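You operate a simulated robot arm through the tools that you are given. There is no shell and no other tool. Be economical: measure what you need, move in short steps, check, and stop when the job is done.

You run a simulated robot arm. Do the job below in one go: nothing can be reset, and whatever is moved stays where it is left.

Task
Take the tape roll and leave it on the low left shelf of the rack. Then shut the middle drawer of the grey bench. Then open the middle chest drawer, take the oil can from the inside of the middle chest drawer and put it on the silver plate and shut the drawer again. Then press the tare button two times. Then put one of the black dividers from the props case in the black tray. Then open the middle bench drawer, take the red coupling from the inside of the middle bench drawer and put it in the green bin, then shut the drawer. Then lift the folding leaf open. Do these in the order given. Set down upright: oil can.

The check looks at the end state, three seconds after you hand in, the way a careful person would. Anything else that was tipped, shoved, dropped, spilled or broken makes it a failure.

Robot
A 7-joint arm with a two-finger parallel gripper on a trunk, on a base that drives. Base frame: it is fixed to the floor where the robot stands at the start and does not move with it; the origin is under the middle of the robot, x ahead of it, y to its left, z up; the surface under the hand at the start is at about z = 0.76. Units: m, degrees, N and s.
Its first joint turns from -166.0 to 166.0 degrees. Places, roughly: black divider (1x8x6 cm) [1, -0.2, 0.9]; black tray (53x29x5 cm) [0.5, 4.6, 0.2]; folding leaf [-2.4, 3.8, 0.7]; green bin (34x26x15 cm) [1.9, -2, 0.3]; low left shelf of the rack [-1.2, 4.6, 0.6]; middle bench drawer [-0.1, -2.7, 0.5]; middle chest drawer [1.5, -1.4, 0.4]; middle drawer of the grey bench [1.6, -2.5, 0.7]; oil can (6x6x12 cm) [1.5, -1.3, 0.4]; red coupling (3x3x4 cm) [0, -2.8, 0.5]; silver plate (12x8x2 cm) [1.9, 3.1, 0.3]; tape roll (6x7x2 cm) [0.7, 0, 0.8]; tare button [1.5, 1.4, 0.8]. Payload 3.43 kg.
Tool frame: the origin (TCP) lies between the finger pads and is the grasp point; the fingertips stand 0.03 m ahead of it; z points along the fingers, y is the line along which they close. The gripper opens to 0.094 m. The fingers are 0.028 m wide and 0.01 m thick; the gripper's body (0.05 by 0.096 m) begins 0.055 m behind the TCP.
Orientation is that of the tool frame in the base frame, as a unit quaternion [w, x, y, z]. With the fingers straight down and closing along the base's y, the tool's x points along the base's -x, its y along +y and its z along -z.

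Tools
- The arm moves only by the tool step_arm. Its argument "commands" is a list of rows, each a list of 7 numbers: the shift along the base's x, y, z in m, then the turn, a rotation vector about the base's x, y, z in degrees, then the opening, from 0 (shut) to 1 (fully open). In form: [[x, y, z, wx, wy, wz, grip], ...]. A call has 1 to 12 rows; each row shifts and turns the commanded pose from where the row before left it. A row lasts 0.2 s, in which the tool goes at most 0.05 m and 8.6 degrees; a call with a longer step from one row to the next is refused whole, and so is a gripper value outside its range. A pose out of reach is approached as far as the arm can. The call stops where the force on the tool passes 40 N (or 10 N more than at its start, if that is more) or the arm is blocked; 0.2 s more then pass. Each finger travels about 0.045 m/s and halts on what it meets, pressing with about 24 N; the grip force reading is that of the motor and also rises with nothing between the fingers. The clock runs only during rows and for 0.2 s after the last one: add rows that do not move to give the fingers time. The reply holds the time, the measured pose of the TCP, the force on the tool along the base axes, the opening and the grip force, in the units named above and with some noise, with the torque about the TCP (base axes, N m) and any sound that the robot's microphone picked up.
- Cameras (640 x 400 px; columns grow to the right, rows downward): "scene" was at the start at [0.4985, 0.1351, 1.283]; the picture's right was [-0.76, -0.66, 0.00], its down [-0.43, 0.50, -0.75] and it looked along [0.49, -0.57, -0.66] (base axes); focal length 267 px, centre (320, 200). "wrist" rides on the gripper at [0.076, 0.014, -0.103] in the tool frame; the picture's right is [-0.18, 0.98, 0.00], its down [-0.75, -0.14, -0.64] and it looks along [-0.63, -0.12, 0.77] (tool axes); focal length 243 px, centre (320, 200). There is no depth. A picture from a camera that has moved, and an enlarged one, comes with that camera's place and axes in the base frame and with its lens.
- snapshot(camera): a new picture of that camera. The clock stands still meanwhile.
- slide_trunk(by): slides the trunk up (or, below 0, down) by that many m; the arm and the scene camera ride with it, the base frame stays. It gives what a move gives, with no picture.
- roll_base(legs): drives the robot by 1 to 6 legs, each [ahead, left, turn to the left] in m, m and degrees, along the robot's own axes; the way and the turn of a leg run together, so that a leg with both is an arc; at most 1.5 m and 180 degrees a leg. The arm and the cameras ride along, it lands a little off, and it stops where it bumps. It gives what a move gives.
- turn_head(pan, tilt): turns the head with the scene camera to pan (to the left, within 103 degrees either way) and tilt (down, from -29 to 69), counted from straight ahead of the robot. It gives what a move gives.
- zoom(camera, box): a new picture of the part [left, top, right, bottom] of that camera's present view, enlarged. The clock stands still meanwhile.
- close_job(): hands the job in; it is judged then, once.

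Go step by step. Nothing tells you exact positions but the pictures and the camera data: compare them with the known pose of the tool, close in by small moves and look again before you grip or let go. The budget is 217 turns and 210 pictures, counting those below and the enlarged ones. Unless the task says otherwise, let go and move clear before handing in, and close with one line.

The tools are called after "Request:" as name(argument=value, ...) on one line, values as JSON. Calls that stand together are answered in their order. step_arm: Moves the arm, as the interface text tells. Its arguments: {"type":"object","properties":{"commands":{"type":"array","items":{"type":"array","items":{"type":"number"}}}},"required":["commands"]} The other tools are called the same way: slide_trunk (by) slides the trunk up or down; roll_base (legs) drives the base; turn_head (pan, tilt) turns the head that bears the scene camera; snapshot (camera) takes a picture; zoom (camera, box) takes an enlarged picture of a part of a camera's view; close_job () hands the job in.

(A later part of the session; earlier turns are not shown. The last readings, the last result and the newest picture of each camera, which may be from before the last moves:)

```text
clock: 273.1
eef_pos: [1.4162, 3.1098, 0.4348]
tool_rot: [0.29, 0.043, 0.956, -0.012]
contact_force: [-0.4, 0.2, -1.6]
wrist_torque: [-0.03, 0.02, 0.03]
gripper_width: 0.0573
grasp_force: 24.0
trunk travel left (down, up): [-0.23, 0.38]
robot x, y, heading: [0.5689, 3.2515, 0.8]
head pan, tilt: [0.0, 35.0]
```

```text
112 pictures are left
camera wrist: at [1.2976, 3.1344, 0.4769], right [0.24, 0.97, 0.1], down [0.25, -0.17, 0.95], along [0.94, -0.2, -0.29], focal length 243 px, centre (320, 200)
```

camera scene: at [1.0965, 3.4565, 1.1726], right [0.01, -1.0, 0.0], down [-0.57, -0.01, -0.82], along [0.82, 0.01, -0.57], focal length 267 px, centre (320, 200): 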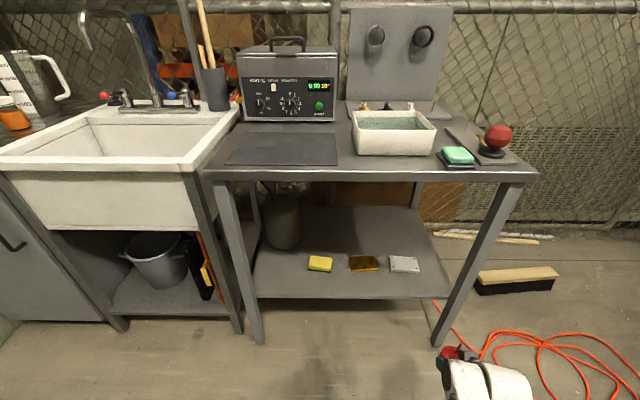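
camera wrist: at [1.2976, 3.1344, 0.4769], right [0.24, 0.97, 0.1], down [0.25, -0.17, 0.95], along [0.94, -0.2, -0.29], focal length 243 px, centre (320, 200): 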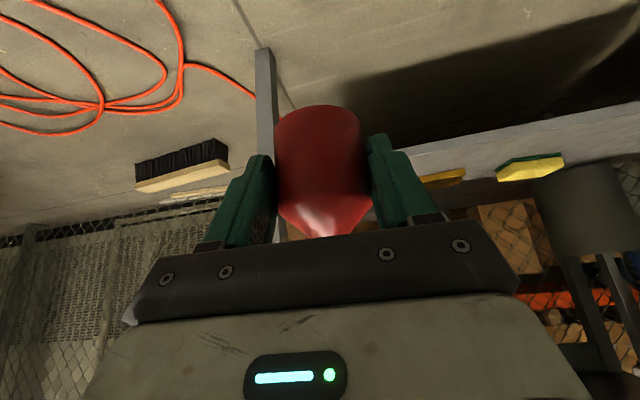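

Heights look good. I drive 0.3 m ahead so the can enters under the tabletop, then look.

Request:
roll_base(legs=[[0.3, 0, 0]])

Request:
snapshot(camera="scene")

Request:
snapshot(camera="wrist")

```text
clock: 275.2
eef_pos: [1.7185, 3.1156, 0.4359]
tool_rot: [0.29, 0.042, 0.956, -0.012]
contact_force: [-0.2, -0.3, -2.0]
wrist_torque: [0.0, 0.03, -0.02]
gripper_width: 0.0571
grasp_force: 24.5
trunk travel left (down, up): [-0.23, 0.38]
robot x, y, heading: [0.8751, 3.255, 0.6]
head pan, tilt: [0.0, 35.0]
```

```text
111 pictures are left
camera scene: at [1.399, 3.4608, 1.1726], right [0.01, -1.0, 0.0], down [-0.57, -0.01, -0.82], along [0.82, 0.01, -0.57], focal length 267 px, centre (320, 200)
```

scene: 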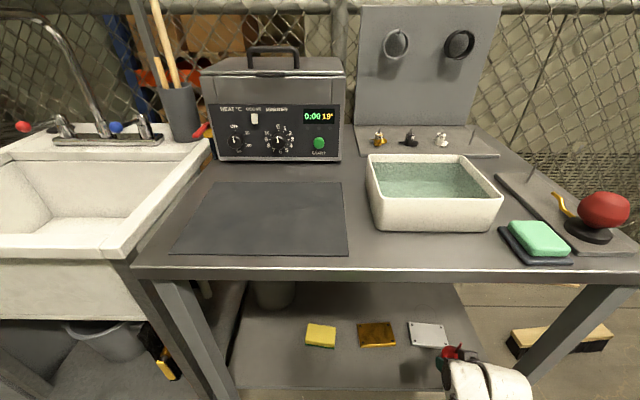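

```text
110 pictures are left
camera wrist: at [1.5999, 3.1388, 0.4771], right [0.24, 0.97, 0.1], down [0.26, -0.17, 0.95], along [0.94, -0.2, -0.29], focal length 243 px, centre (320, 200)
```

wrist: 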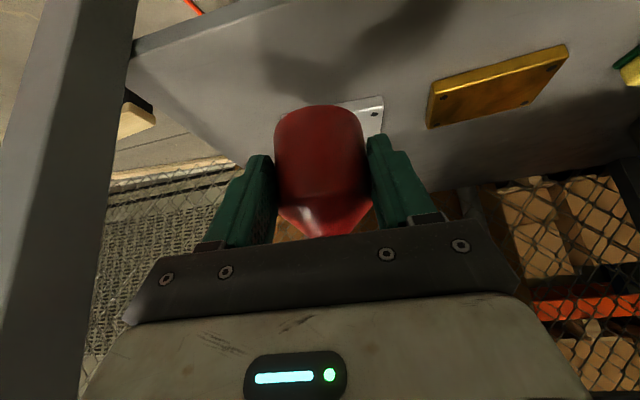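

Plate centre by triangulation: about (1.876, 3.107), top near z = 0.30. I drive 0.1 m further and look closer.

Request:
roll_base(legs=[[0.1, 0, -0.6]])

Request:
snapshot(camera="wrist")

Request:
snapshot(camera="scene")

```text
clock: 276.3
eef_pos: [1.8185, 3.1074, 0.4349]
tool_rot: [0.291, 0.048, 0.955, -0.014]
contact_force: [-0.1, -0.5, -2.1]
wrist_torque: [-0.03, 0.02, 0.01]
gripper_width: 0.057
grasp_force: 24.3
trunk travel left (down, up): [-0.23, 0.38]
robot x, y, heading: [0.9732, 3.2535, 0.3]
head pan, tilt: [0.0, 35.0]
```

```text
109 pictures are left
camera wrist: at [1.6998, 3.1321, 0.4771], right [0.25, 0.96, 0.1], down [0.25, -0.17, 0.95], along [0.93, -0.21, -0.29], focal length 243 px, centre (320, 200)
```

wrist: 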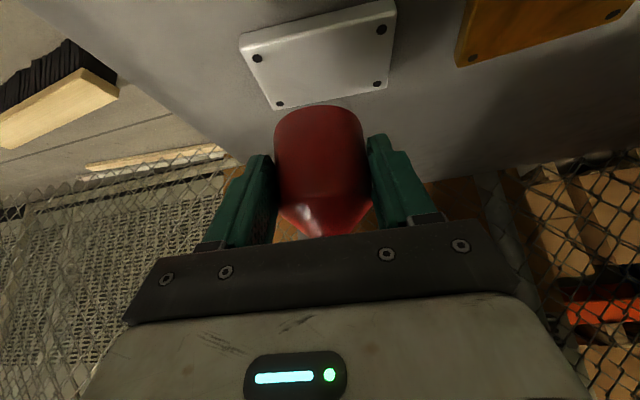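

```text
108 pictures are left
camera scene: at [1.5021, 3.4562, 1.1727], right [0.0, -1.0, 0.0], down [-0.57, 0.0, -0.82], along [0.82, 0.0, -0.57], focal length 267 px, centre (320, 200)
```

scene: 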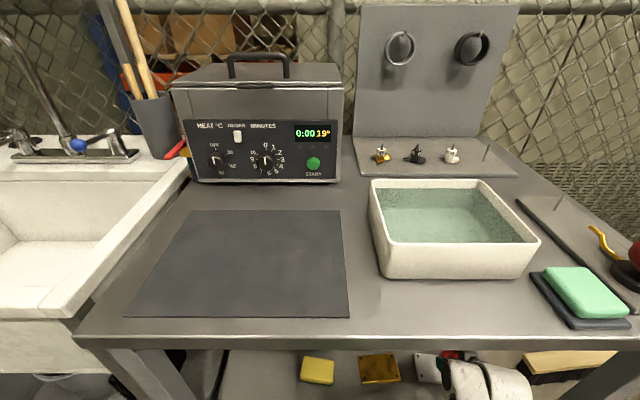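

Plate corners give centre (1.875, 3.108), top z≈0.30. I move the can 3.3 cm forward, then lower a bit and check.

Request:
step_arm(commands=[[0.017, 0.002, 0, 0, 0, 0, 0], [0.016, 0.001, 0, 0, 0, 0, 0], [0, 0, -0.02, 0, 0, 0, 0], [0, 0, -0.02, 0, 0, 0, 0], [0, 0, -0.015, 0, 0, 0, 0], [0, 0, 0, 0, 0, 0, 0]])

Request:
snapshot(camera="wrist")

```text
clock: 277.7
eef_pos: [1.8516, 3.1105, 0.3805]
tool_rot: [0.29, 0.047, 0.956, -0.014]
contact_force: [-0.2, -0.2, -1.6]
wrist_torque: [-0.03, 0.0, 0.01]
gripper_width: 0.0571
grasp_force: 24.3
trunk travel left (down, up): [-0.23, 0.38]
robot x, y, heading: [0.9688, 3.2579, 0.2]
head pan, tilt: [0.0, 35.0]
```

```text
107 pictures are left
camera wrist: at [1.7331, 3.1355, 0.4221], right [0.25, 0.96, 0.1], down [0.25, -0.17, 0.95], along [0.93, -0.21, -0.29], focal length 243 px, centre (320, 200)
```

wrist: 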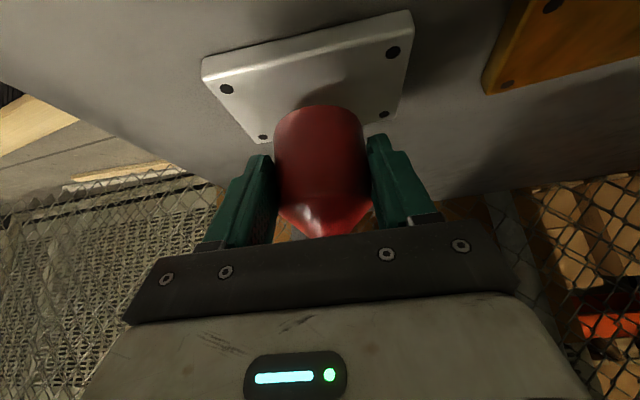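

Request:
step_arm(commands=[[0, 0, -0.01, 0, 0, 0, 0], [0, 0, -0.01, 0, 0, 0, 0], [0, 0, 0, 0, 0, 0, 0]])

Request:
zoom(camera="wrist", box=[180, 0, 500, 200])

```text
clock: 278.5
eef_pos: [1.8538, 3.1105, 0.3626]
tool_rot: [0.292, 0.047, 0.955, -0.015]
contact_force: [-0.5, 0.3, 7.0]
wrist_torque: [0.0, -0.33, 0.01]
gripper_width: 0.0571
grasp_force: 23.7
trunk travel left (down, up): [-0.23, 0.38]
robot x, y, heading: [0.9714, 3.2553, 0.2]
head pan, tilt: [0.0, 35.0]
```

```text
2.00 times, centred on (340, 100) of wrist
camera zoom: at [1.7347, 3.1354, 0.4034], right [0.25, 0.96, 0.1], down [0.25, -0.17, 0.95], along [0.94, -0.21, -0.28], focal length 485 px, centre (280, 400)
```

zoom: 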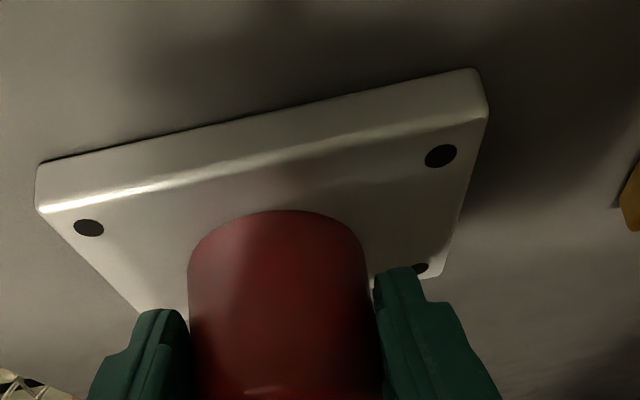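

Contact with the plate, but the can sits about 1 cm too far back. I lift slightly, pull back 11 mm and set it down again.

Request:
step_arm(commands=[[0, 0, 0.008, 0, 0, 0, 0], [-0.011, 0, 0, 0, 0, 0, 0], [0, 0, 0, 0, 0, 0, 0], [0, 0, -0.004, 0, 0, 0, 0], [0, 0, -0.003, 0, 0, 0, 0], [0, 0, 0, 0, 0, 0, 0]])

Request:
zoom(camera="wrist", box=[180, 0, 500, 200])

```text
clock: 279.9
eef_pos: [1.8402, 3.1105, 0.3613]
tool_rot: [0.291, 0.047, 0.955, -0.015]
contact_force: [-0.8, -0.2, 5.8]
wrist_torque: [-0.01, -0.25, 0.02]
gripper_width: 0.0568
grasp_force: 24.3
trunk travel left (down, up): [-0.23, 0.38]
robot x, y, heading: [0.9693, 3.2586, 0.4]
head pan, tilt: [0.0, 35.0]
```

```text
2.00 times, centred on (340, 100) of wrist
camera zoom: at [1.7223, 3.1351, 0.4037], right [0.25, 0.96, 0.1], down [0.25, -0.17, 0.95], along [0.94, -0.21, -0.28], focal length 485 px, centre (280, 400)
```

zoom: 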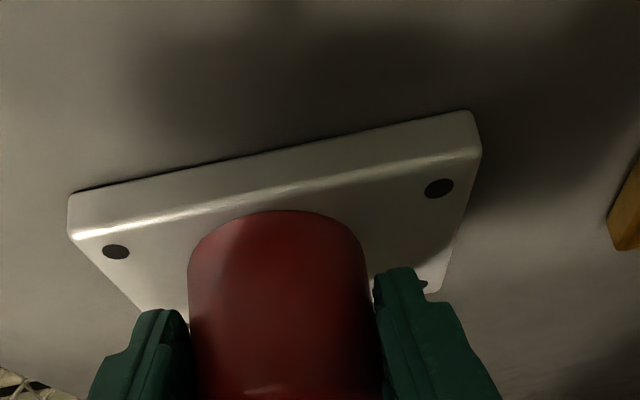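

Well centred, resting on the plate. I open slowly and look before withdrawing.

Request:
step_arm(commands=[[0, 0, 0, 0, 0, 0, 0.6], [0, 0, 0, 0, 0, 0, 0.65], [0, 0, 0, 0, 0, 0, 0.72], [0, 0, 0, 0, 0, 0, 0.85], [0, 0, 0, 0, 0, 0, 1], [0, 0, 0, 0, 0, 0, 1]])

Request:
snapshot(camera="wrist")

```text
clock: 281.3
eef_pos: [1.8402, 3.111, 0.3613]
tool_rot: [0.291, 0.048, 0.956, -0.014]
contact_force: [1.0, 0.4, 0.3]
wrist_torque: [0.01, -0.01, 0.01]
gripper_width: 0.0942
grasp_force: 0.2
trunk travel left (down, up): [-0.23, 0.38]
robot x, y, heading: [0.9753, 3.2544, 0.3]
head pan, tilt: [0.0, 35.0]
```

```text
104 pictures are left
camera wrist: at [1.7219, 3.1351, 0.4031], right [0.25, 0.96, 0.1], down [0.25, -0.17, 0.95], along [0.93, -0.21, -0.29], focal length 243 px, centre (320, 200)
```

wrist: 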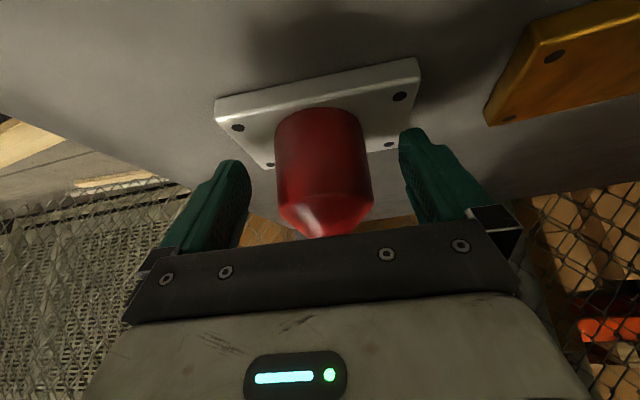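

The can stands on the plate. I draw the fingers straight back, and check.

Request:
step_arm(commands=[[-0.03, 0, 0, 0, 0, 0, 1], [-0.04, 0, 0, 0, 0, 0, 1], [-0.04, 0, 0.005, 0, 0, 0, 1], [-0.03, 0, 0.01, 0, 0, 0, 1], [0, 0, 0, 0, 0, 0, 1]])

Request:
snapshot(camera="wrist")

```text
clock: 282.5
eef_pos: [1.6993, 3.1098, 0.3762]
tool_rot: [0.29, 0.047, 0.956, -0.014]
contact_force: [-0.2, -0.3, 0.0]
wrist_torque: [0.01, -0.05, -0.03]
gripper_width: 0.0938
grasp_force: 0.1
trunk travel left (down, up): [-0.23, 0.38]
robot x, y, heading: [0.9692, 3.2539, 0.3]
head pan, tilt: [0.0, 35.0]
```

```text
103 pictures are left
camera wrist: at [1.5809, 3.1345, 0.4185], right [0.25, 0.96, 0.1], down [0.25, -0.17, 0.95], along [0.93, -0.21, -0.29], focal length 243 px, centre (320, 200)
```

wrist: 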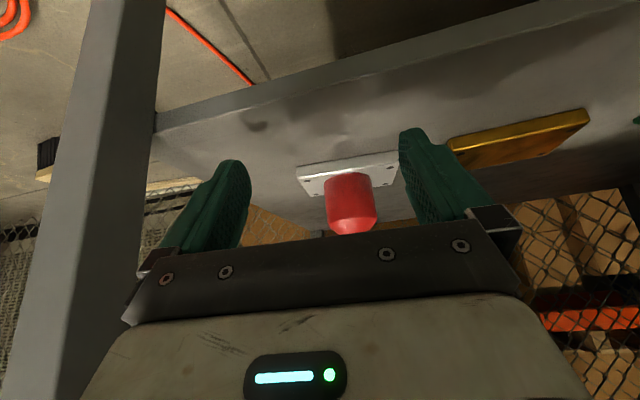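

The can stands upright on the plate. I back out, raise, retract the arm and drive back to the chest.

Request:
roll_base(legs=[[-0.5, 0, 0]])

Request:
slide_trunk(by=0.38)

Request:
step_arm(commands=[[-0.03, 0.01, 0.03, 0, 0, 0, 0.5], [-0.03, 0.01, 0.03, 0, 0, 0, 0], [-0.03, 0.01, 0.03, 0, 0, 0, 0], [-0.03, 0.01, 0.03, 0, 0, 0, 0], [-0.03, 0.01, 0.03, 0, 0, 0, 0], [0, 0, 0, 0, 0, 0, 0]])

Request:
roll_base(legs=[[-0.9, 0, 0], [0, 0, -90], [1.45, 0, 0], [1.45, 0, 0], [1.45, 0, 0]])

```text
clock: 285.5
eef_pos: [1.2042, 3.1112, 0.3765]
tool_rot: [0.29, 0.045, 0.956, -0.012]
contact_force: [0.4, -0.2, 0.2]
wrist_torque: [-0.02, -0.02, -0.01]
gripper_width: 0.0938
grasp_force: 0.1
trunk travel left (down, up): [-0.23, 0.38]
robot x, y, heading: [0.4775, 3.254, 0.5]
head pan, tilt: [0.0, 35.0]
```

```text
clock: 289.1
eef_pos: [1.2048, 3.1098, 0.7557]
tool_rot: [0.29, 0.045, 0.956, -0.013]
contact_force: [0.1, -0.6, 0.1]
wrist_torque: [0.0, -0.03, 0.01]
gripper_width: 0.0941
grasp_force: 0.1
trunk travel left (down, up): [-0.61, 0.0]
robot x, y, heading: [0.4772, 3.2484, 0.5]
head pan, tilt: [0.0, 35.0]
```

```text
clock: 290.5
eef_pos: [1.0549, 3.1594, 0.9058]
tool_rot: [0.291, 0.044, 0.956, -0.012]
contact_force: [0.1, 0.2, 0.2]
wrist_torque: [0.0, -0.02, -0.01]
gripper_width: 0.0001
grasp_force: 23.9
trunk travel left (down, up): [-0.61, 0.0]
robot x, y, heading: [0.4759, 3.2579, 0.5]
head pan, tilt: [0.0, 35.0]
```

```text
clock: 319.6
eef_pos: [-0.5003, -1.6882, 0.9046]
tool_rot: [0.196, 0.709, 0.643, -0.214]
contact_force: [0.5, 0.0, 0.2]
wrist_torque: [0.02, 0.01, -0.04]
gripper_width: 0.0
grasp_force: 24.2
trunk travel left (down, up): [-0.61, 0.0]
robot x, y, heading: [-0.406, -1.1105, -89.6]
head pan, tilt: [0.0, 35.0]
```

I turn toward the chest and drive up in front of the open drawer.

Request:
roll_base(legs=[[0.4, 0, 0], [0, 0, 90], [0.65, 0, 0]])

Request:
turn_head(pan=0, tilt=45)

Request:
snapshot(camera="scene")

Request:
snapshot(camera="wrist")

```text
clock: 329.1
eef_pos: [0.826, -1.6147, 0.9048]
tool_rot: [0.29, 0.055, 0.955, -0.016]
contact_force: [-0.4, -0.5, 0.5]
wrist_torque: [-0.03, 0.0, -0.01]
gripper_width: 0.0
grasp_force: 24.0
trunk travel left (down, up): [-0.61, 0.0]
robot x, y, heading: [0.247, -1.5122, -0.6]
head pan, tilt: [0.0, 35.0]
```

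```text
clock: 329.8
eef_pos: [0.8257, -1.6154, 0.9055]
tool_rot: [0.29, 0.053, 0.955, -0.015]
contact_force: [0.3, 0.7, 0.1]
wrist_torque: [0.0, -0.01, 0.0]
gripper_width: 0.0001
grasp_force: 23.9
trunk travel left (down, up): [-0.61, 0.0]
robot x, y, heading: [0.252, -1.5115, -0.4]
head pan, tilt: [0.0, 45.0]
```

```text
102 pictures are left
camera scene: at [0.775, -1.318, 1.5379], right [-0.01, -1.0, 0.0], down [-0.71, 0.01, -0.71], along [0.71, -0.01, -0.71], focal length 267 px, centre (320, 200)
```

scene: 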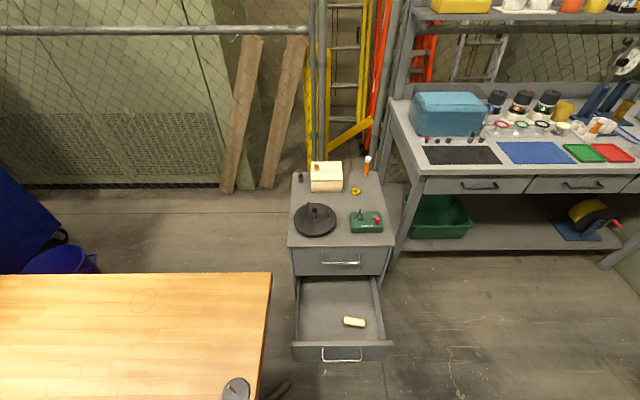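

```text
101 pictures are left
camera wrist: at [0.708, -1.5889, 0.9473], right [0.26, 0.96, 0.1], down [0.25, -0.17, 0.95], along [0.93, -0.22, -0.29], focal length 243 px, centre (320, 200)
```

wrist: 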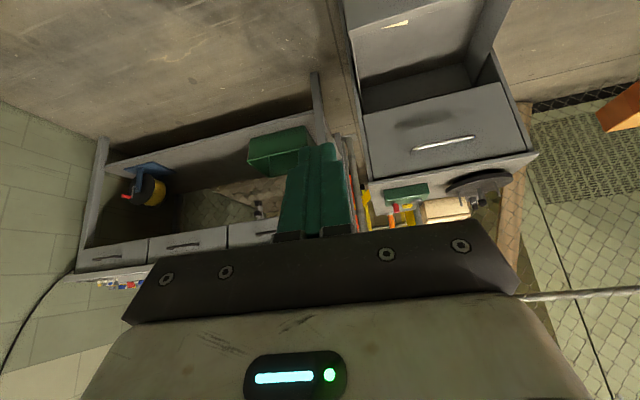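

I lower the trunk to bring the closed fingers to the handle's height and check.

Request:
slide_trunk(by=-0.4)

Request:
step_arm(commands=[[0, 0.04, 0, 0, 0, 0, 0], [0, 0.04, 0, 0, 0, 0, 0], [0, 0.04, 0, 0, 0, 0, 0], [0, 0.04, 0, 0, 0, 0, 0], [0, 0.03, -0.01, 0, 0, 0, 0], [0, 0, 0, 0, 0, 0, 0]])

Request:
snapshot(camera="scene")

Request:
snapshot(camera="wrist")

```text
clock: 333.6
eef_pos: [0.8259, -1.6154, 0.5042]
tool_rot: [0.29, 0.054, 0.955, -0.016]
contact_force: [-0.9, 1.1, -0.5]
wrist_torque: [0.0, -0.01, 0.01]
gripper_width: 0.0002
grasp_force: 23.6
trunk travel left (down, up): [-0.21, 0.4]
robot x, y, heading: [0.2468, -1.5121, -0.5]
head pan, tilt: [0.0, 45.0]
```

```text
clock: 335.0
eef_pos: [0.8254, -1.4235, 0.4975]
tool_rot: [0.292, 0.054, 0.955, -0.017]
contact_force: [0.0, 0.7, -0.1]
wrist_torque: [0.0, 0.0, 0.05]
gripper_width: 0.0
grasp_force: 24.3
trunk travel left (down, up): [-0.21, 0.4]
robot x, y, heading: [0.2467, -1.5127, -0.7]
head pan, tilt: [0.0, 45.0]
```

```text
100 pictures are left
camera scene: at [0.7749, -1.318, 1.1379], right [-0.01, -1.0, 0.0], down [-0.71, 0.01, -0.71], along [0.71, -0.01, -0.71], focal length 267 px, centre (320, 200)
```

scene: 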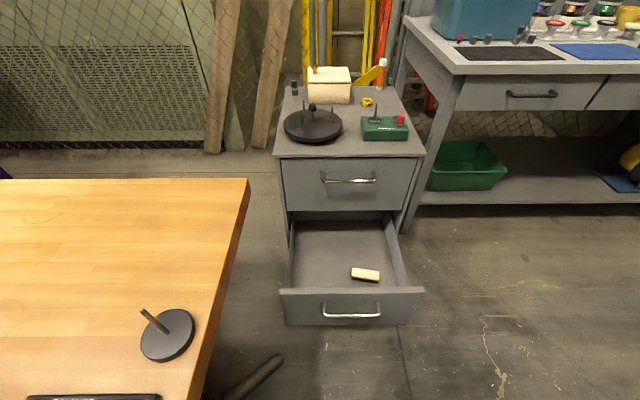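

```text
99 pictures are left
camera wrist: at [0.7084, -1.3972, 0.5387], right [0.26, 0.96, 0.1], down [0.25, -0.17, 0.95], along [0.93, -0.22, -0.29], focal length 243 px, centre (320, 200)
```

wrist: 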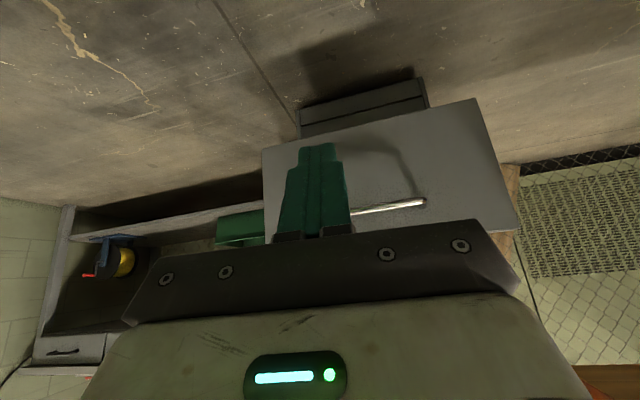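

The handle is right ahead at z≈0.467. I move the base up a little, lower the tip to it and push.

Request:
roll_base(legs=[[0.13, 0, 0.6]])

Request:
step_arm(commands=[[0, 0, -0.02, 0, 0, 0, 0], [0.03, 0.005, 0, 0, 0, 0, 0], [0.03, 0.005, 0, 0, 0, 0, 0], [0.03, 0, 0, 0, 0, 0, 0], [0.03, 0, 0, 0, 0, 0, 0], [0.03, 0, 0, 0, 0, 0, 0], [0.03, 0, 0, 0, 0, 0, 0]])

Request:
snapshot(camera="scene")

Request:
snapshot(camera="wrist")

```text
clock: 336.3
eef_pos: [0.9557, -1.418, 0.4976]
tool_rot: [0.29, 0.048, 0.956, -0.014]
contact_force: [-0.2, 0.7, 0.3]
wrist_torque: [0.02, -0.04, -0.03]
gripper_width: 0.0
grasp_force: 23.6
trunk travel left (down, up): [-0.21, 0.4]
robot x, y, heading: [0.3797, -1.513, 0.3]
head pan, tilt: [0.0, 45.0]
```

```text
clock: 337.9
eef_pos: [1.136, -1.4058, 0.477]
tool_rot: [0.291, 0.048, 0.955, -0.014]
contact_force: [0.1, 1.4, 0.9]
wrist_torque: [0.01, 0.02, 0.01]
gripper_width: 0.0001
grasp_force: 23.9
trunk travel left (down, up): [-0.21, 0.4]
robot x, y, heading: [0.3787, -1.5165, 0.1]
head pan, tilt: [0.0, 45.0]
```

```text
98 pictures are left
camera scene: at [0.9036, -1.3126, 1.1379], right [0.0, -1.0, 0.0], down [-0.71, 0.0, -0.71], along [0.71, 0.0, -0.71], focal length 267 px, centre (320, 200)
```

scene: 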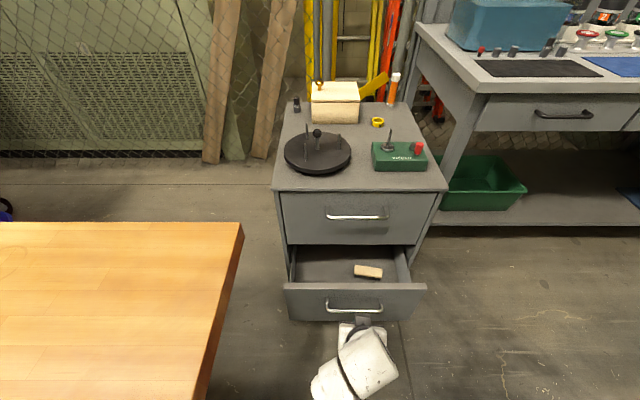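

```text
97 pictures are left
camera wrist: at [1.0185, -1.3821, 0.5187], right [0.25, 0.96, 0.1], down [0.25, -0.17, 0.95], along [0.93, -0.21, -0.29], focal length 243 px, centre (320, 200)
```

wrist: 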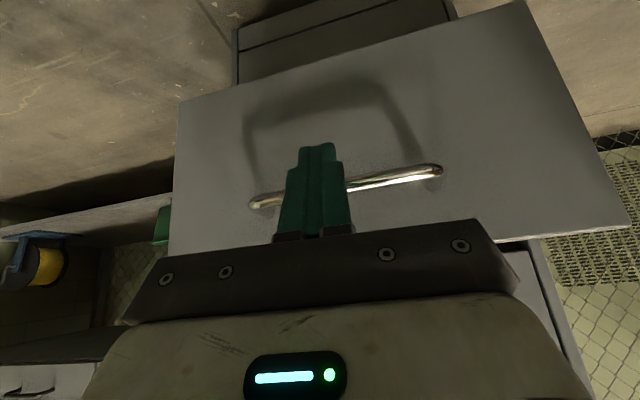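

It is sliding in. I keep pushing until the stop.

Request:
step_arm(commands=[[0.025, 0, 0, 0, 0, 0, 0], [0.025, 0, 0, 0, 0, 0, 0], [0.025, 0, 0, 0, 0, 0, 0], [0.025, 0, 0, 0, 0, 0, 0], [0.015, 0, 0, 0, 0, 0, 0], [0.015, 0, 0, 0, 0, 0, 0], [0.01, 0, 0, 0, 0, 0, 0], [0.01, 0, 0, 0, 0, 0, 0], [0.01, 0, 0, 0, 0, 0, 0], [0.01, 0, 0, 0, 0, 0, 0]])

Request:
snapshot(camera="scene")

Request:
snapshot(camera="wrist")

```text
clock: 339.8
eef_pos: [1.2821, -1.4055, 0.4693]
tool_rot: [0.281, 0.047, 0.958, -0.015]
contact_force: [-0.1, 0.5, -0.5]
wrist_torque: [0.02, -0.02, 0.02]
gripper_width: 0.0
grasp_force: 24.0
trunk travel left (down, up): [-0.21, 0.4]
robot x, y, heading: [0.3762, -1.5129, 0.5]
head pan, tilt: [0.0, 45.0]
stopped in row 9: the force on the tool passed its limit at 79 N (the readings are from after the stop); the commanded pose is now the measured one
```

```text
96 pictures are left
camera scene: at [0.9029, -1.3124, 1.1377], right [0.0, -1.0, 0.0], down [-0.71, 0.0, -0.71], along [0.71, 0.0, -0.71], focal length 267 px, centre (320, 200)
```

scene: 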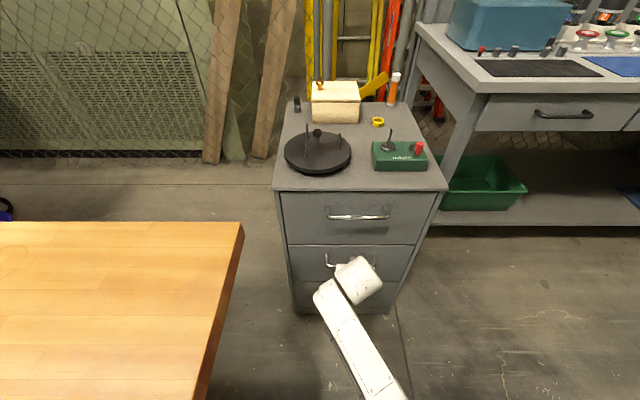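

```text
95 pictures are left
camera wrist: at [1.1651, -1.3815, 0.5132], right [0.25, 0.96, 0.1], down [0.27, -0.16, 0.95], along [0.93, -0.21, -0.3], focal length 243 px, centre (320, 200)
```

wrist: 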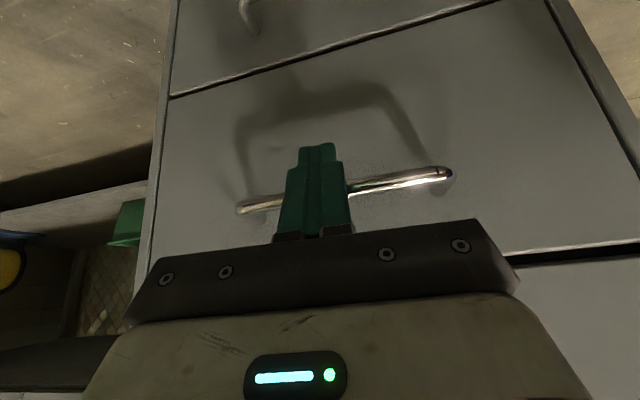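

The middle chest drawer is shut. I retract, raise, and drive north to find the tare button in the blue cabinet.

Request:
step_arm(commands=[[-0.04, 0, 0, 0, 0, 0, 0], [-0.045, 0, 0, 0, 0, 0, 0], [-0.045, 0, 0, 0, 0, 0, 0], [-0.045, -0.01, 0, 0, 0, 0, 0], [-0.045, -0.01, 0.01, 0, 0, 0, 0], [-0.045, -0.01, 0.01, 0, 0, 0, 0], [-0.04, -0.01, 0.01, 0, 0, 0, 0], [0, 0, 0, 0, 0, 0, 0]])

Request:
slide_trunk(by=0.4)

Request:
roll_base(legs=[[-0.85, 0, 0], [0, 0, 90], [1.45, 0, 0], [1.35, 0, 0]])

Request:
turn_head(pan=-80, tilt=25)

Request:
snapshot(camera="scene")

```text
clock: 341.6
eef_pos: [0.9755, -1.4468, 0.499]
tool_rot: [0.281, 0.046, 0.958, -0.015]
contact_force: [-0.9, -0.1, -0.1]
wrist_torque: [0.0, 0.01, -0.01]
gripper_width: 0.0
grasp_force: 24.1
trunk travel left (down, up): [-0.21, 0.4]
robot x, y, heading: [0.3774, -1.5119, 0.1]
head pan, tilt: [0.0, 45.0]
```

```text
clock: 345.5
eef_pos: [0.9764, -1.4473, 0.899]
tool_rot: [0.28, 0.047, 0.959, -0.016]
contact_force: [0.5, -0.2, 1.2]
wrist_torque: [-0.02, 0.02, 0.01]
gripper_width: 0.0001
grasp_force: 23.6
trunk travel left (down, up): [-0.61, 0.0]
robot x, y, heading: [0.379, -1.5145, 0.0]
head pan, tilt: [0.0, 45.0]
```

```text
clock: 367.0
eef_pos: [-0.5515, 1.8941, 0.8987]
tool_rot: [0.209, -0.648, 0.708, 0.189]
contact_force: [-0.2, 0.2, -0.7]
wrist_torque: [0.01, -0.01, 0.0]
gripper_width: 0.0
grasp_force: 23.7
trunk travel left (down, up): [-0.61, 0.0]
robot x, y, heading: [-0.4834, 1.297, 90.7]
head pan, tilt: [0.0, 45.0]
```

```text
clock: 368.5
eef_pos: [-0.5506, 1.8944, 0.8991]
tool_rot: [0.209, -0.648, 0.708, 0.188]
contact_force: [-0.4, -1.0, 0.2]
wrist_torque: [0.02, -0.01, -0.01]
gripper_width: 0.0
grasp_force: 23.7
trunk travel left (down, up): [-0.61, 0.0]
robot x, y, heading: [-0.4794, 1.2963, 90.4]
head pan, tilt: [-80.0, 25.0]
```

```text
94 pictures are left
camera scene: at [-0.5877, 1.7566, 1.5684], right [0.18, -0.98, 0.0], down [-0.42, -0.08, -0.91], along [0.89, 0.17, -0.42], focal length 267 px, centre (320, 200)
```

scene: 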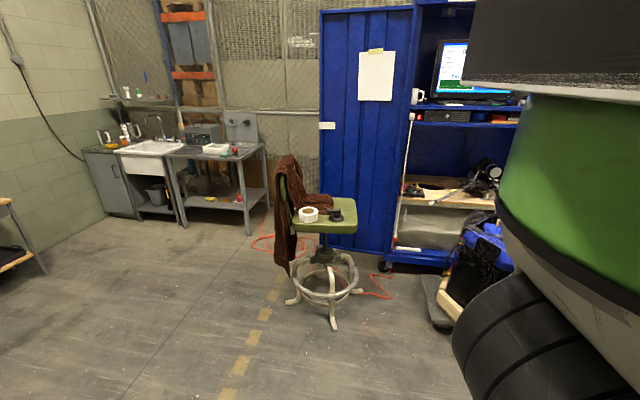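

I see the oil can standing well on its shelf. Next I turn to face the blue cabinet between chair and barrel and look for the tare button.

Request:
roll_base(legs=[[0.12, 0, -90], [0.35, 0, 0]])

Request:
turn_head(pan=0, tilt=30)

Request:
snapshot(camera="scene")

```text
clock: 374.6
eef_pos: [0.5453, 1.4559, 0.8994]
tool_rot: [0.281, 0.039, 0.959, -0.014]
contact_force: [-0.4, 0.2, -0.3]
wrist_torque: [0.01, 0.0, -0.03]
gripper_width: 0.0
grasp_force: 24.0
trunk travel left (down, up): [-0.61, 0.0]
robot x, y, heading: [-0.0536, 1.3812, 1.0]
head pan, tilt: [-80.0, 25.0]
```

```text
clock: 376.1
eef_pos: [0.5448, 1.4553, 0.8993]
tool_rot: [0.281, 0.039, 0.959, -0.013]
contact_force: [0.5, -0.2, 0.2]
wrist_torque: [0.0, 0.03, -0.04]
gripper_width: 0.0
grasp_force: 23.6
trunk travel left (down, up): [-0.61, 0.0]
robot x, y, heading: [-0.0543, 1.3789, 1.2]
head pan, tilt: [0.0, 30.0]
```

```text
93 pictures are left
camera scene: at [0.4778, 1.5884, 1.5605], right [0.02, -1.0, 0.0], down [-0.5, -0.01, -0.87], along [0.87, 0.02, -0.5], focal length 267 px, centre (320, 200)
```

scene: 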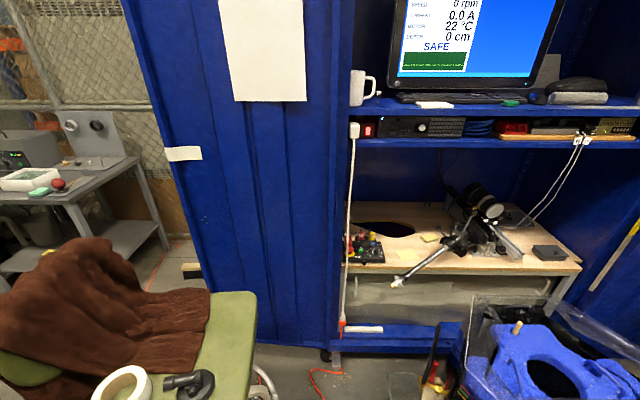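

Request:
zoom(camera="scene", box=[335, 205, 455, 280])

Request:
snapshot(camera="wrist")

```text
5.33 times, centred on (395, 242) of scene
camera zoom: at [0.4778, 1.5884, 1.5605], right [0.02, -1.0, 0.0], down [-0.5, -0.01, -0.87], along [0.87, 0.02, -0.5], focal length 1425 px, centre (-80, -27)
```

zoom: 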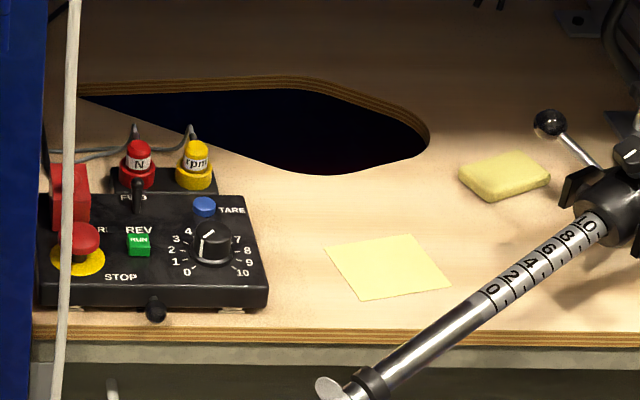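

```text
91 pictures are left
camera wrist: at [0.4275, 1.4784, 0.9437], right [0.24, 0.97, 0.09], down [0.28, -0.16, 0.95], along [0.93, -0.2, -0.3], focal length 243 px, centre (320, 200)
```

wrist: 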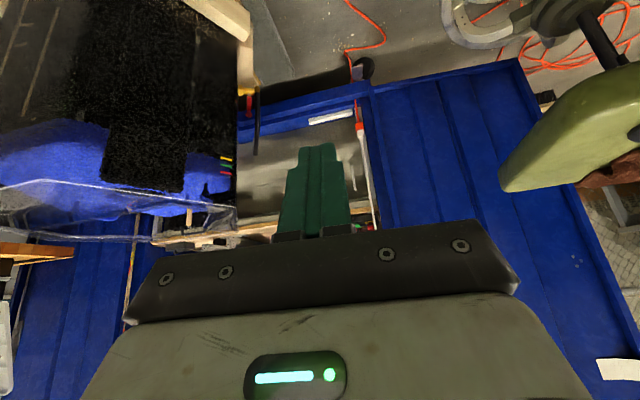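

The blue TARE button is on the black control box, near (1.4, 1.38). I check my base's width against the barrel and chair before going in.

Request:
turn_head(pan=-70, tilt=60)

Request:
snapshot(camera="scene")

Request:
turn_head(pan=-10, tilt=60)

Request:
snapshot(camera="scene")

```text
clock: 377.6
eef_pos: [0.5444, 1.4553, 0.8991]
tool_rot: [0.281, 0.039, 0.959, -0.014]
contact_force: [0.5, 0.5, 1.1]
wrist_torque: [-0.03, 0.01, -0.02]
gripper_width: 0.0003
grasp_force: 23.4
trunk travel left (down, up): [-0.61, 0.0]
robot x, y, heading: [-0.0543, 1.3786, 1.5]
head pan, tilt: [-70.0, 60.0]
```

```text
90 pictures are left
camera scene: at [0.4113, 1.5246, 1.5184], right [-0.93, -0.36, 0.0], down [-0.31, 0.81, -0.5], along [0.18, -0.47, -0.87], focal length 267 px, centre (320, 200)
```

scene: 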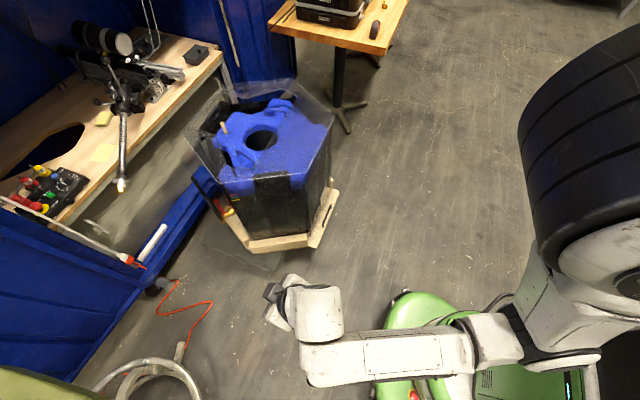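

```text
clock: 378.9
eef_pos: [0.5452, 1.4551, 0.8987]
tool_rot: [0.281, 0.038, 0.959, -0.014]
contact_force: [0.0, 0.1, -0.1]
wrist_torque: [0.01, 0.03, 0.01]
gripper_width: 0.0003
grasp_force: 23.8
trunk travel left (down, up): [-0.61, 0.0]
robot x, y, heading: [-0.0565, 1.3812, 0.9]
head pan, tilt: [-10.0, 60.0]
```

```text
89 pictures are left
camera scene: at [0.4532, 1.5764, 1.5184], right [-0.16, -0.99, 0.0], down [-0.86, 0.14, -0.5], along [0.49, -0.08, -0.87], focal length 267 px, centre (320, 200)
```

scene: 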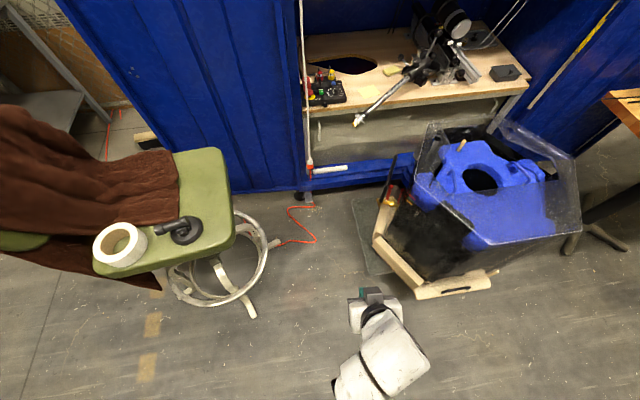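

The gap is about 0.6 m wide, centred on y≈1.47; the base fits to x≈0.55. I shift the arm right first (a cord hangs near y≈1.475), then drive in.

Request:
step_arm(commands=[[0, -0.04, 0.02, 0, 0, 0, 0], [0, -0.04, 0.02, 0, 0, 0, 0], [0, -0.04, 0.02, 0, 0, 0, 0], [0, -0.04, 0.02, 0, 0, 0, 0], [0, 0, 0, 0, 0, 0, 0]])

Request:
roll_base(legs=[[0.3, 0.08, -1], [0.27, 0, 0]])

Request:
turn_head(pan=-10, tilt=45)

Request:
snapshot(camera="scene")

Request:
snapshot(camera="wrist")

```text
clock: 380.1
eef_pos: [0.5439, 1.2957, 0.9788]
tool_rot: [0.282, 0.038, 0.959, -0.013]
contact_force: [-0.4, 0.2, -0.1]
wrist_torque: [0.0, 0.02, 0.0]
gripper_width: 0.0
grasp_force: 23.9
trunk travel left (down, up): [-0.61, 0.0]
robot x, y, heading: [-0.0547, 1.3799, 1.0]
head pan, tilt: [-10.0, 60.0]
```

```text
clock: 383.6
eef_pos: [1.1069, 1.3666, 0.9783]
tool_rot: [0.281, 0.048, 0.958, -0.017]
contact_force: [-0.4, -0.5, 0.1]
wrist_torque: [0.02, 0.01, 0.01]
gripper_width: 0.0
grasp_force: 23.5
trunk travel left (down, up): [-0.61, 0.0]
robot x, y, heading: [0.5111, 1.4626, -0.4]
head pan, tilt: [-10.0, 60.0]
```

```text
clock: 384.4
eef_pos: [1.1076, 1.3658, 0.9784]
tool_rot: [0.281, 0.047, 0.958, -0.016]
contact_force: [-0.7, 0.4, -0.2]
wrist_torque: [0.04, 0.0, 0.0]
gripper_width: 0.0002
grasp_force: 23.7
trunk travel left (down, up): [-0.61, 0.0]
robot x, y, heading: [0.5104, 1.464, -0.2]
head pan, tilt: [-10.0, 45.0]
```

```text
88 pictures are left
camera scene: at [1.0352, 1.6466, 1.5378], right [-0.17, -0.98, 0.0], down [-0.7, 0.12, -0.71], along [0.7, -0.12, -0.71], focal length 267 px, centre (320, 200)
```

scene: 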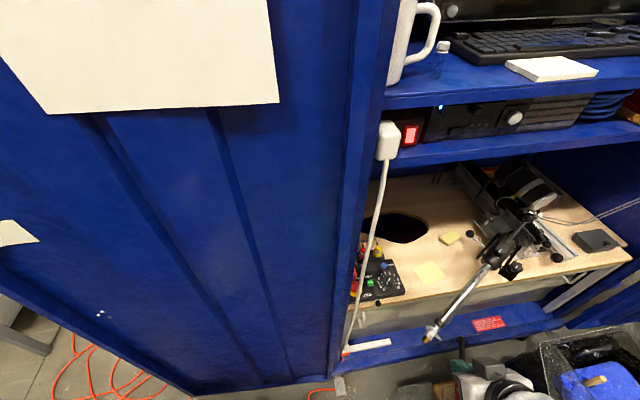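

```text
87 pictures are left
camera wrist: at [0.9904, 1.3912, 1.0229], right [0.25, 0.96, 0.09], down [0.27, -0.17, 0.95], along [0.93, -0.21, -0.3], focal length 243 px, centre (320, 200)
```

wrist: 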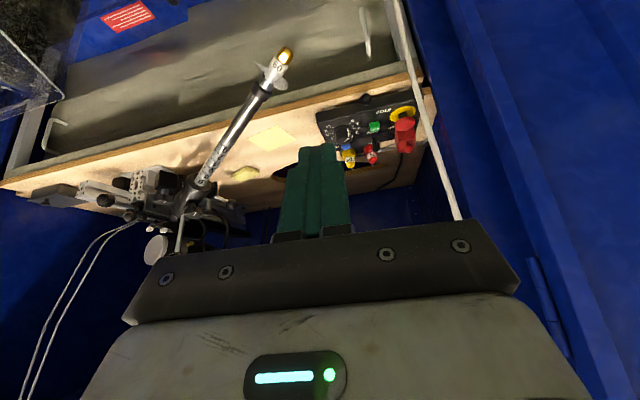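

Request:
zoom(camera="scene", box=[330, 220, 450, 295])

Request:
zoom(camera="wrist", box=[280, 70, 440, 170])

```text
5.33 times, centred on (390, 258) of scene
camera zoom: at [1.0352, 1.6466, 1.5378], right [-0.17, -0.98, 0.0], down [-0.7, 0.12, -0.71], along [0.7, -0.12, -0.71], focal length 1425 px, centre (-53, -107)
```

zoom: 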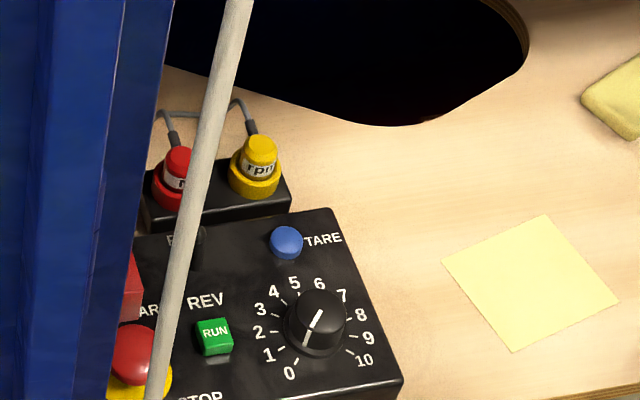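

```text
4.00 times, centred on (360, 120) of wrist
camera zoom: at [0.9904, 1.3912, 1.0229], right [0.25, 0.96, 0.09], down [0.27, -0.17, 0.95], along [0.93, -0.21, -0.3], focal length 970 px, centre (160, 520)
```

zoom: 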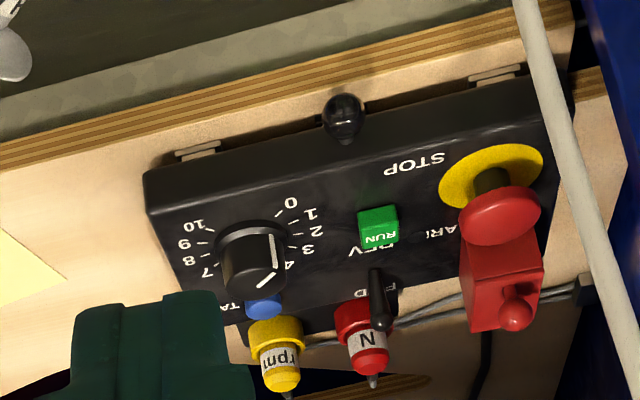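

Triangulation puts the TARE button at about (1.468, 1.358, top z≈0.757). I move up slightly and bring the closed fingertips above it.

Request:
roll_base(legs=[[0.06, 0, 0]])

Request:
step_arm(commands=[[0.04, 0, 0, 0, 0, 0, 0], [0.04, 0, 0, 0, 0, 0, 0], [0.04, 0, -0.01, 0, 0, 0, 0], [0.04, 0, -0.01, 0, 0, 0, 0], [0.04, 0, -0.02, 0, 0, 0, 0], [0.04, 0, -0.02, 0, 0, 0, 0], [0.04, -0.004, -0.02, 0, 0, 0, 0], [0.01, -0.004, -0.02, 0, 0, 0, 0], [0, 0, 0, 0, 0, 0, 0]])

Request:
snapshot(camera="wrist")

Request:
zoom(camera="scene", box=[300, 180, 460, 300])

```text
clock: 385.5
eef_pos: [1.1506, 1.3679, 0.9783]
tool_rot: [0.281, 0.053, 0.958, -0.019]
contact_force: [-1.2, -0.4, 0.2]
wrist_torque: [0.02, 0.01, 0.02]
gripper_width: 0.0002
grasp_force: 24.0
trunk travel left (down, up): [-0.61, 0.0]
robot x, y, heading: [0.5544, 1.4688, -0.6]
head pan, tilt: [-10.0, 45.0]
stopped in leg 1: the robot was blocked; the commanded pose is now the measured one
```

```text
clock: 387.5
eef_pos: [1.4397, 1.3596, 0.8772]
tool_rot: [0.281, 0.053, 0.958, -0.018]
contact_force: [0.3, 0.0, -0.2]
wrist_torque: [0.01, -0.02, 0.0]
gripper_width: 0.0
grasp_force: 24.0
trunk travel left (down, up): [-0.61, 0.0]
robot x, y, heading: [0.5558, 1.4717, -0.6]
head pan, tilt: [-10.0, 45.0]
```

```text
84 pictures are left
camera wrist: at [1.3247, 1.3856, 0.9221], right [0.26, 0.96, 0.09], down [0.27, -0.17, 0.95], along [0.93, -0.22, -0.3], focal length 243 px, centre (320, 200)
```

wrist: 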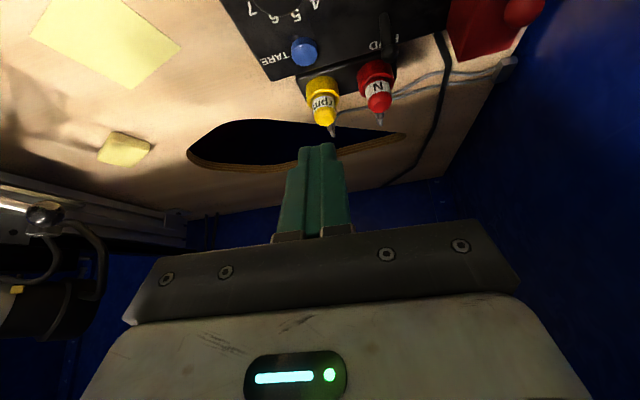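

```text
3.33 times, centred on (380, 240) of scene
camera zoom: at [1.0823, 1.6487, 1.5378], right [-0.18, -0.98, 0.0], down [-0.7, 0.13, -0.71], along [0.69, -0.13, -0.71], focal length 890 px, centre (120, 67)
```

zoom: 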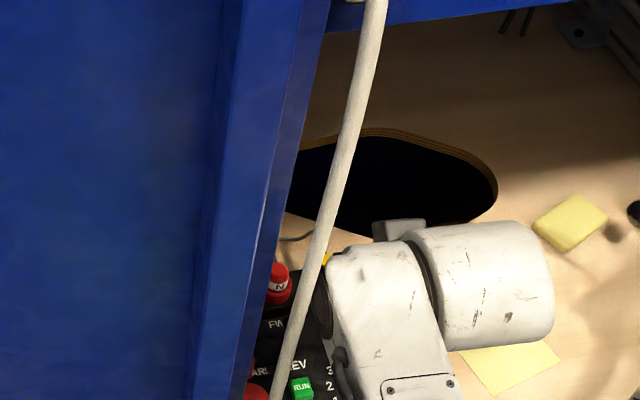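

Button refined to (1.464, 1.352). I align and descend close to it.

Request:
step_arm(commands=[[0.02, -0.007, 0, 0, 0, 0, 0], [0, 0, -0.03, 0, 0, 0, 0], [0, 0, -0.025, 0, 0, 0, 0], [0, 0, -0.01, 0, 0, 0, 0], [0, 0, 0, 0, 0, 0, 0]])

Request:
snapshot(camera="wrist")

```text
clock: 388.7
eef_pos: [1.4619, 1.3511, 0.814]
tool_rot: [0.281, 0.052, 0.958, -0.018]
contact_force: [-0.2, 0.3, -0.5]
wrist_torque: [0.03, 0.03, 0.01]
gripper_width: 0.0001
grasp_force: 23.8
trunk travel left (down, up): [-0.61, 0.0]
robot x, y, heading: [0.557, 1.4701, -0.9]
head pan, tilt: [-10.0, 45.0]
```

```text
82 pictures are left
camera wrist: at [1.3448, 1.3786, 0.8581], right [0.26, 0.96, 0.09], down [0.27, -0.17, 0.95], along [0.93, -0.22, -0.3], focal length 243 px, centre (320, 200)
```

wrist: 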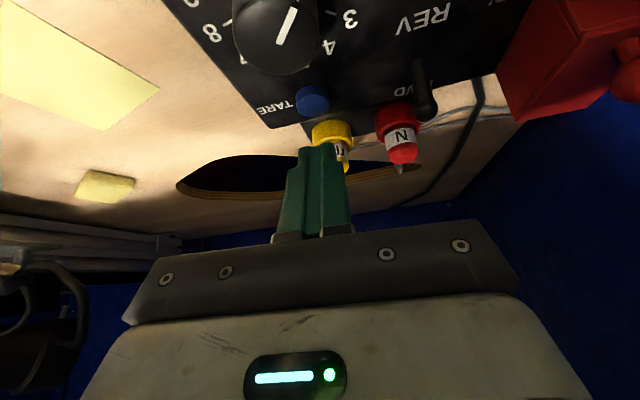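

Aligned. I press down in small steps, watching the force and sound.

Request:
step_arm(commands=[[0, 0.001, -0.015, 0, 0, 0, 0], [0, 0, -0.004, 0, 0, 0, 0], [0, 0, -0.003, 0, 0, 0, 0], [0, 0, 0, 0, 0, 0, 0]])

Request:
snapshot(camera="wrist")

```text
clock: 389.7
eef_pos: [1.4611, 1.3541, 0.792]
tool_rot: [0.281, 0.052, 0.958, -0.017]
contact_force: [0.8, 0.8, 1.8]
wrist_torque: [0.03, -0.05, 0.03]
gripper_width: 0.0
grasp_force: 23.8
trunk travel left (down, up): [-0.61, 0.0]
robot x, y, heading: [0.5583, 1.4698, -0.7]
head pan, tilt: [-10.0, 45.0]
heard: click
```

```text
81 pictures are left
camera wrist: at [1.3452, 1.3797, 0.836], right [0.26, 0.96, 0.09], down [0.27, -0.17, 0.95], along [0.93, -0.22, -0.3], focal length 243 px, centre (320, 200)
```

wrist: 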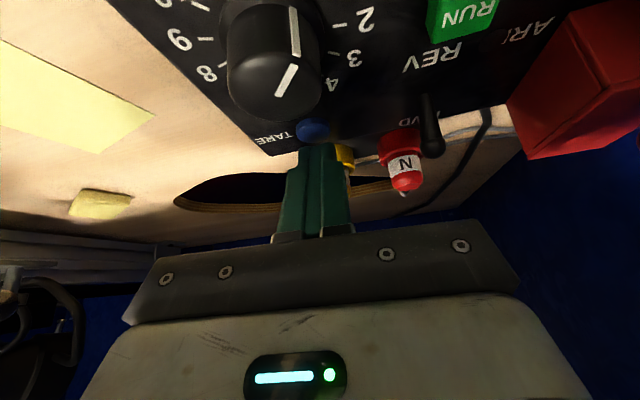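

One click heard. I lift clear, then press a second time exactly the same.

Request:
step_arm(commands=[[0, 0, 0.01, 0, 0, 0, 0], [0, 0, 0.01, 0, 0, 0, 0], [0, 0, 0, 0, 0, 0, 0]])

Request:
step_arm(commands=[[0, 0, -0.013, 0, 0, 0, 0], [0, 0, -0.004, 0, 0, 0, 0], [0, 0, -0.003, 0, 0, 0, 0], [0, 0, 0, 0, 0, 0, 0]])

Request:
step_arm(commands=[[0, 0, 0.01, 0, 0, 0, 0], [0, 0, 0.02, 0, 0, 0, 0], [0, 0, 0.03, 0, 0, 0, 0], [0, 0, 0, 0, 0, 0, 0]])

Request:
snapshot(camera="wrist")

```text
clock: 390.5
eef_pos: [1.4607, 1.353, 0.8113]
tool_rot: [0.281, 0.053, 0.958, -0.018]
contact_force: [0.7, 0.0, 0.1]
wrist_torque: [0.03, 0.02, -0.03]
gripper_width: 0.0
grasp_force: 24.0
trunk travel left (down, up): [-0.61, 0.0]
robot x, y, heading: [0.5561, 1.4678, -0.5]
head pan, tilt: [-10.0, 45.0]
```

```text
clock: 391.5
eef_pos: [1.4616, 1.3528, 0.7915]
tool_rot: [0.281, 0.053, 0.958, -0.019]
contact_force: [0.9, 0.5, 1.6]
wrist_torque: [-0.02, -0.02, 0.0]
gripper_width: 0.0
grasp_force: 23.7
trunk travel left (down, up): [-0.61, 0.0]
robot x, y, heading: [0.5584, 1.4715, -0.4]
head pan, tilt: [-10.0, 45.0]
heard: click
```

```text
clock: 392.5
eef_pos: [1.4604, 1.3538, 0.8514]
tool_rot: [0.282, 0.052, 0.958, -0.018]
contact_force: [-0.2, -0.1, -0.9]
wrist_torque: [-0.06, -0.02, 0.01]
gripper_width: 0.0
grasp_force: 24.2
trunk travel left (down, up): [-0.61, 0.0]
robot x, y, heading: [0.555, 1.4697, -0.6]
head pan, tilt: [-10.0, 45.0]
```

```text
80 pictures are left
camera wrist: at [1.3442, 1.3793, 0.8963], right [0.26, 0.96, 0.09], down [0.27, -0.17, 0.95], along [0.93, -0.22, -0.3], focal length 243 px, centre (320, 200)
```

wrist: 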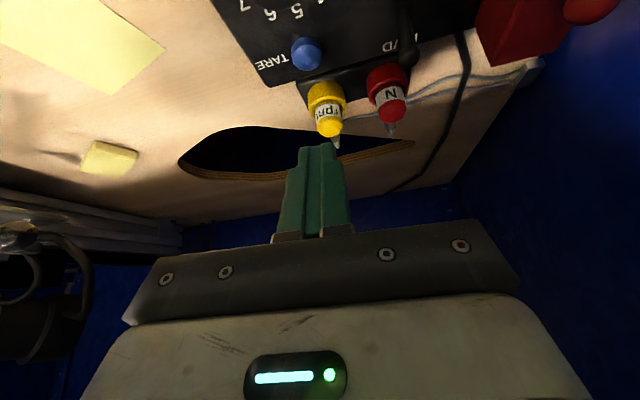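

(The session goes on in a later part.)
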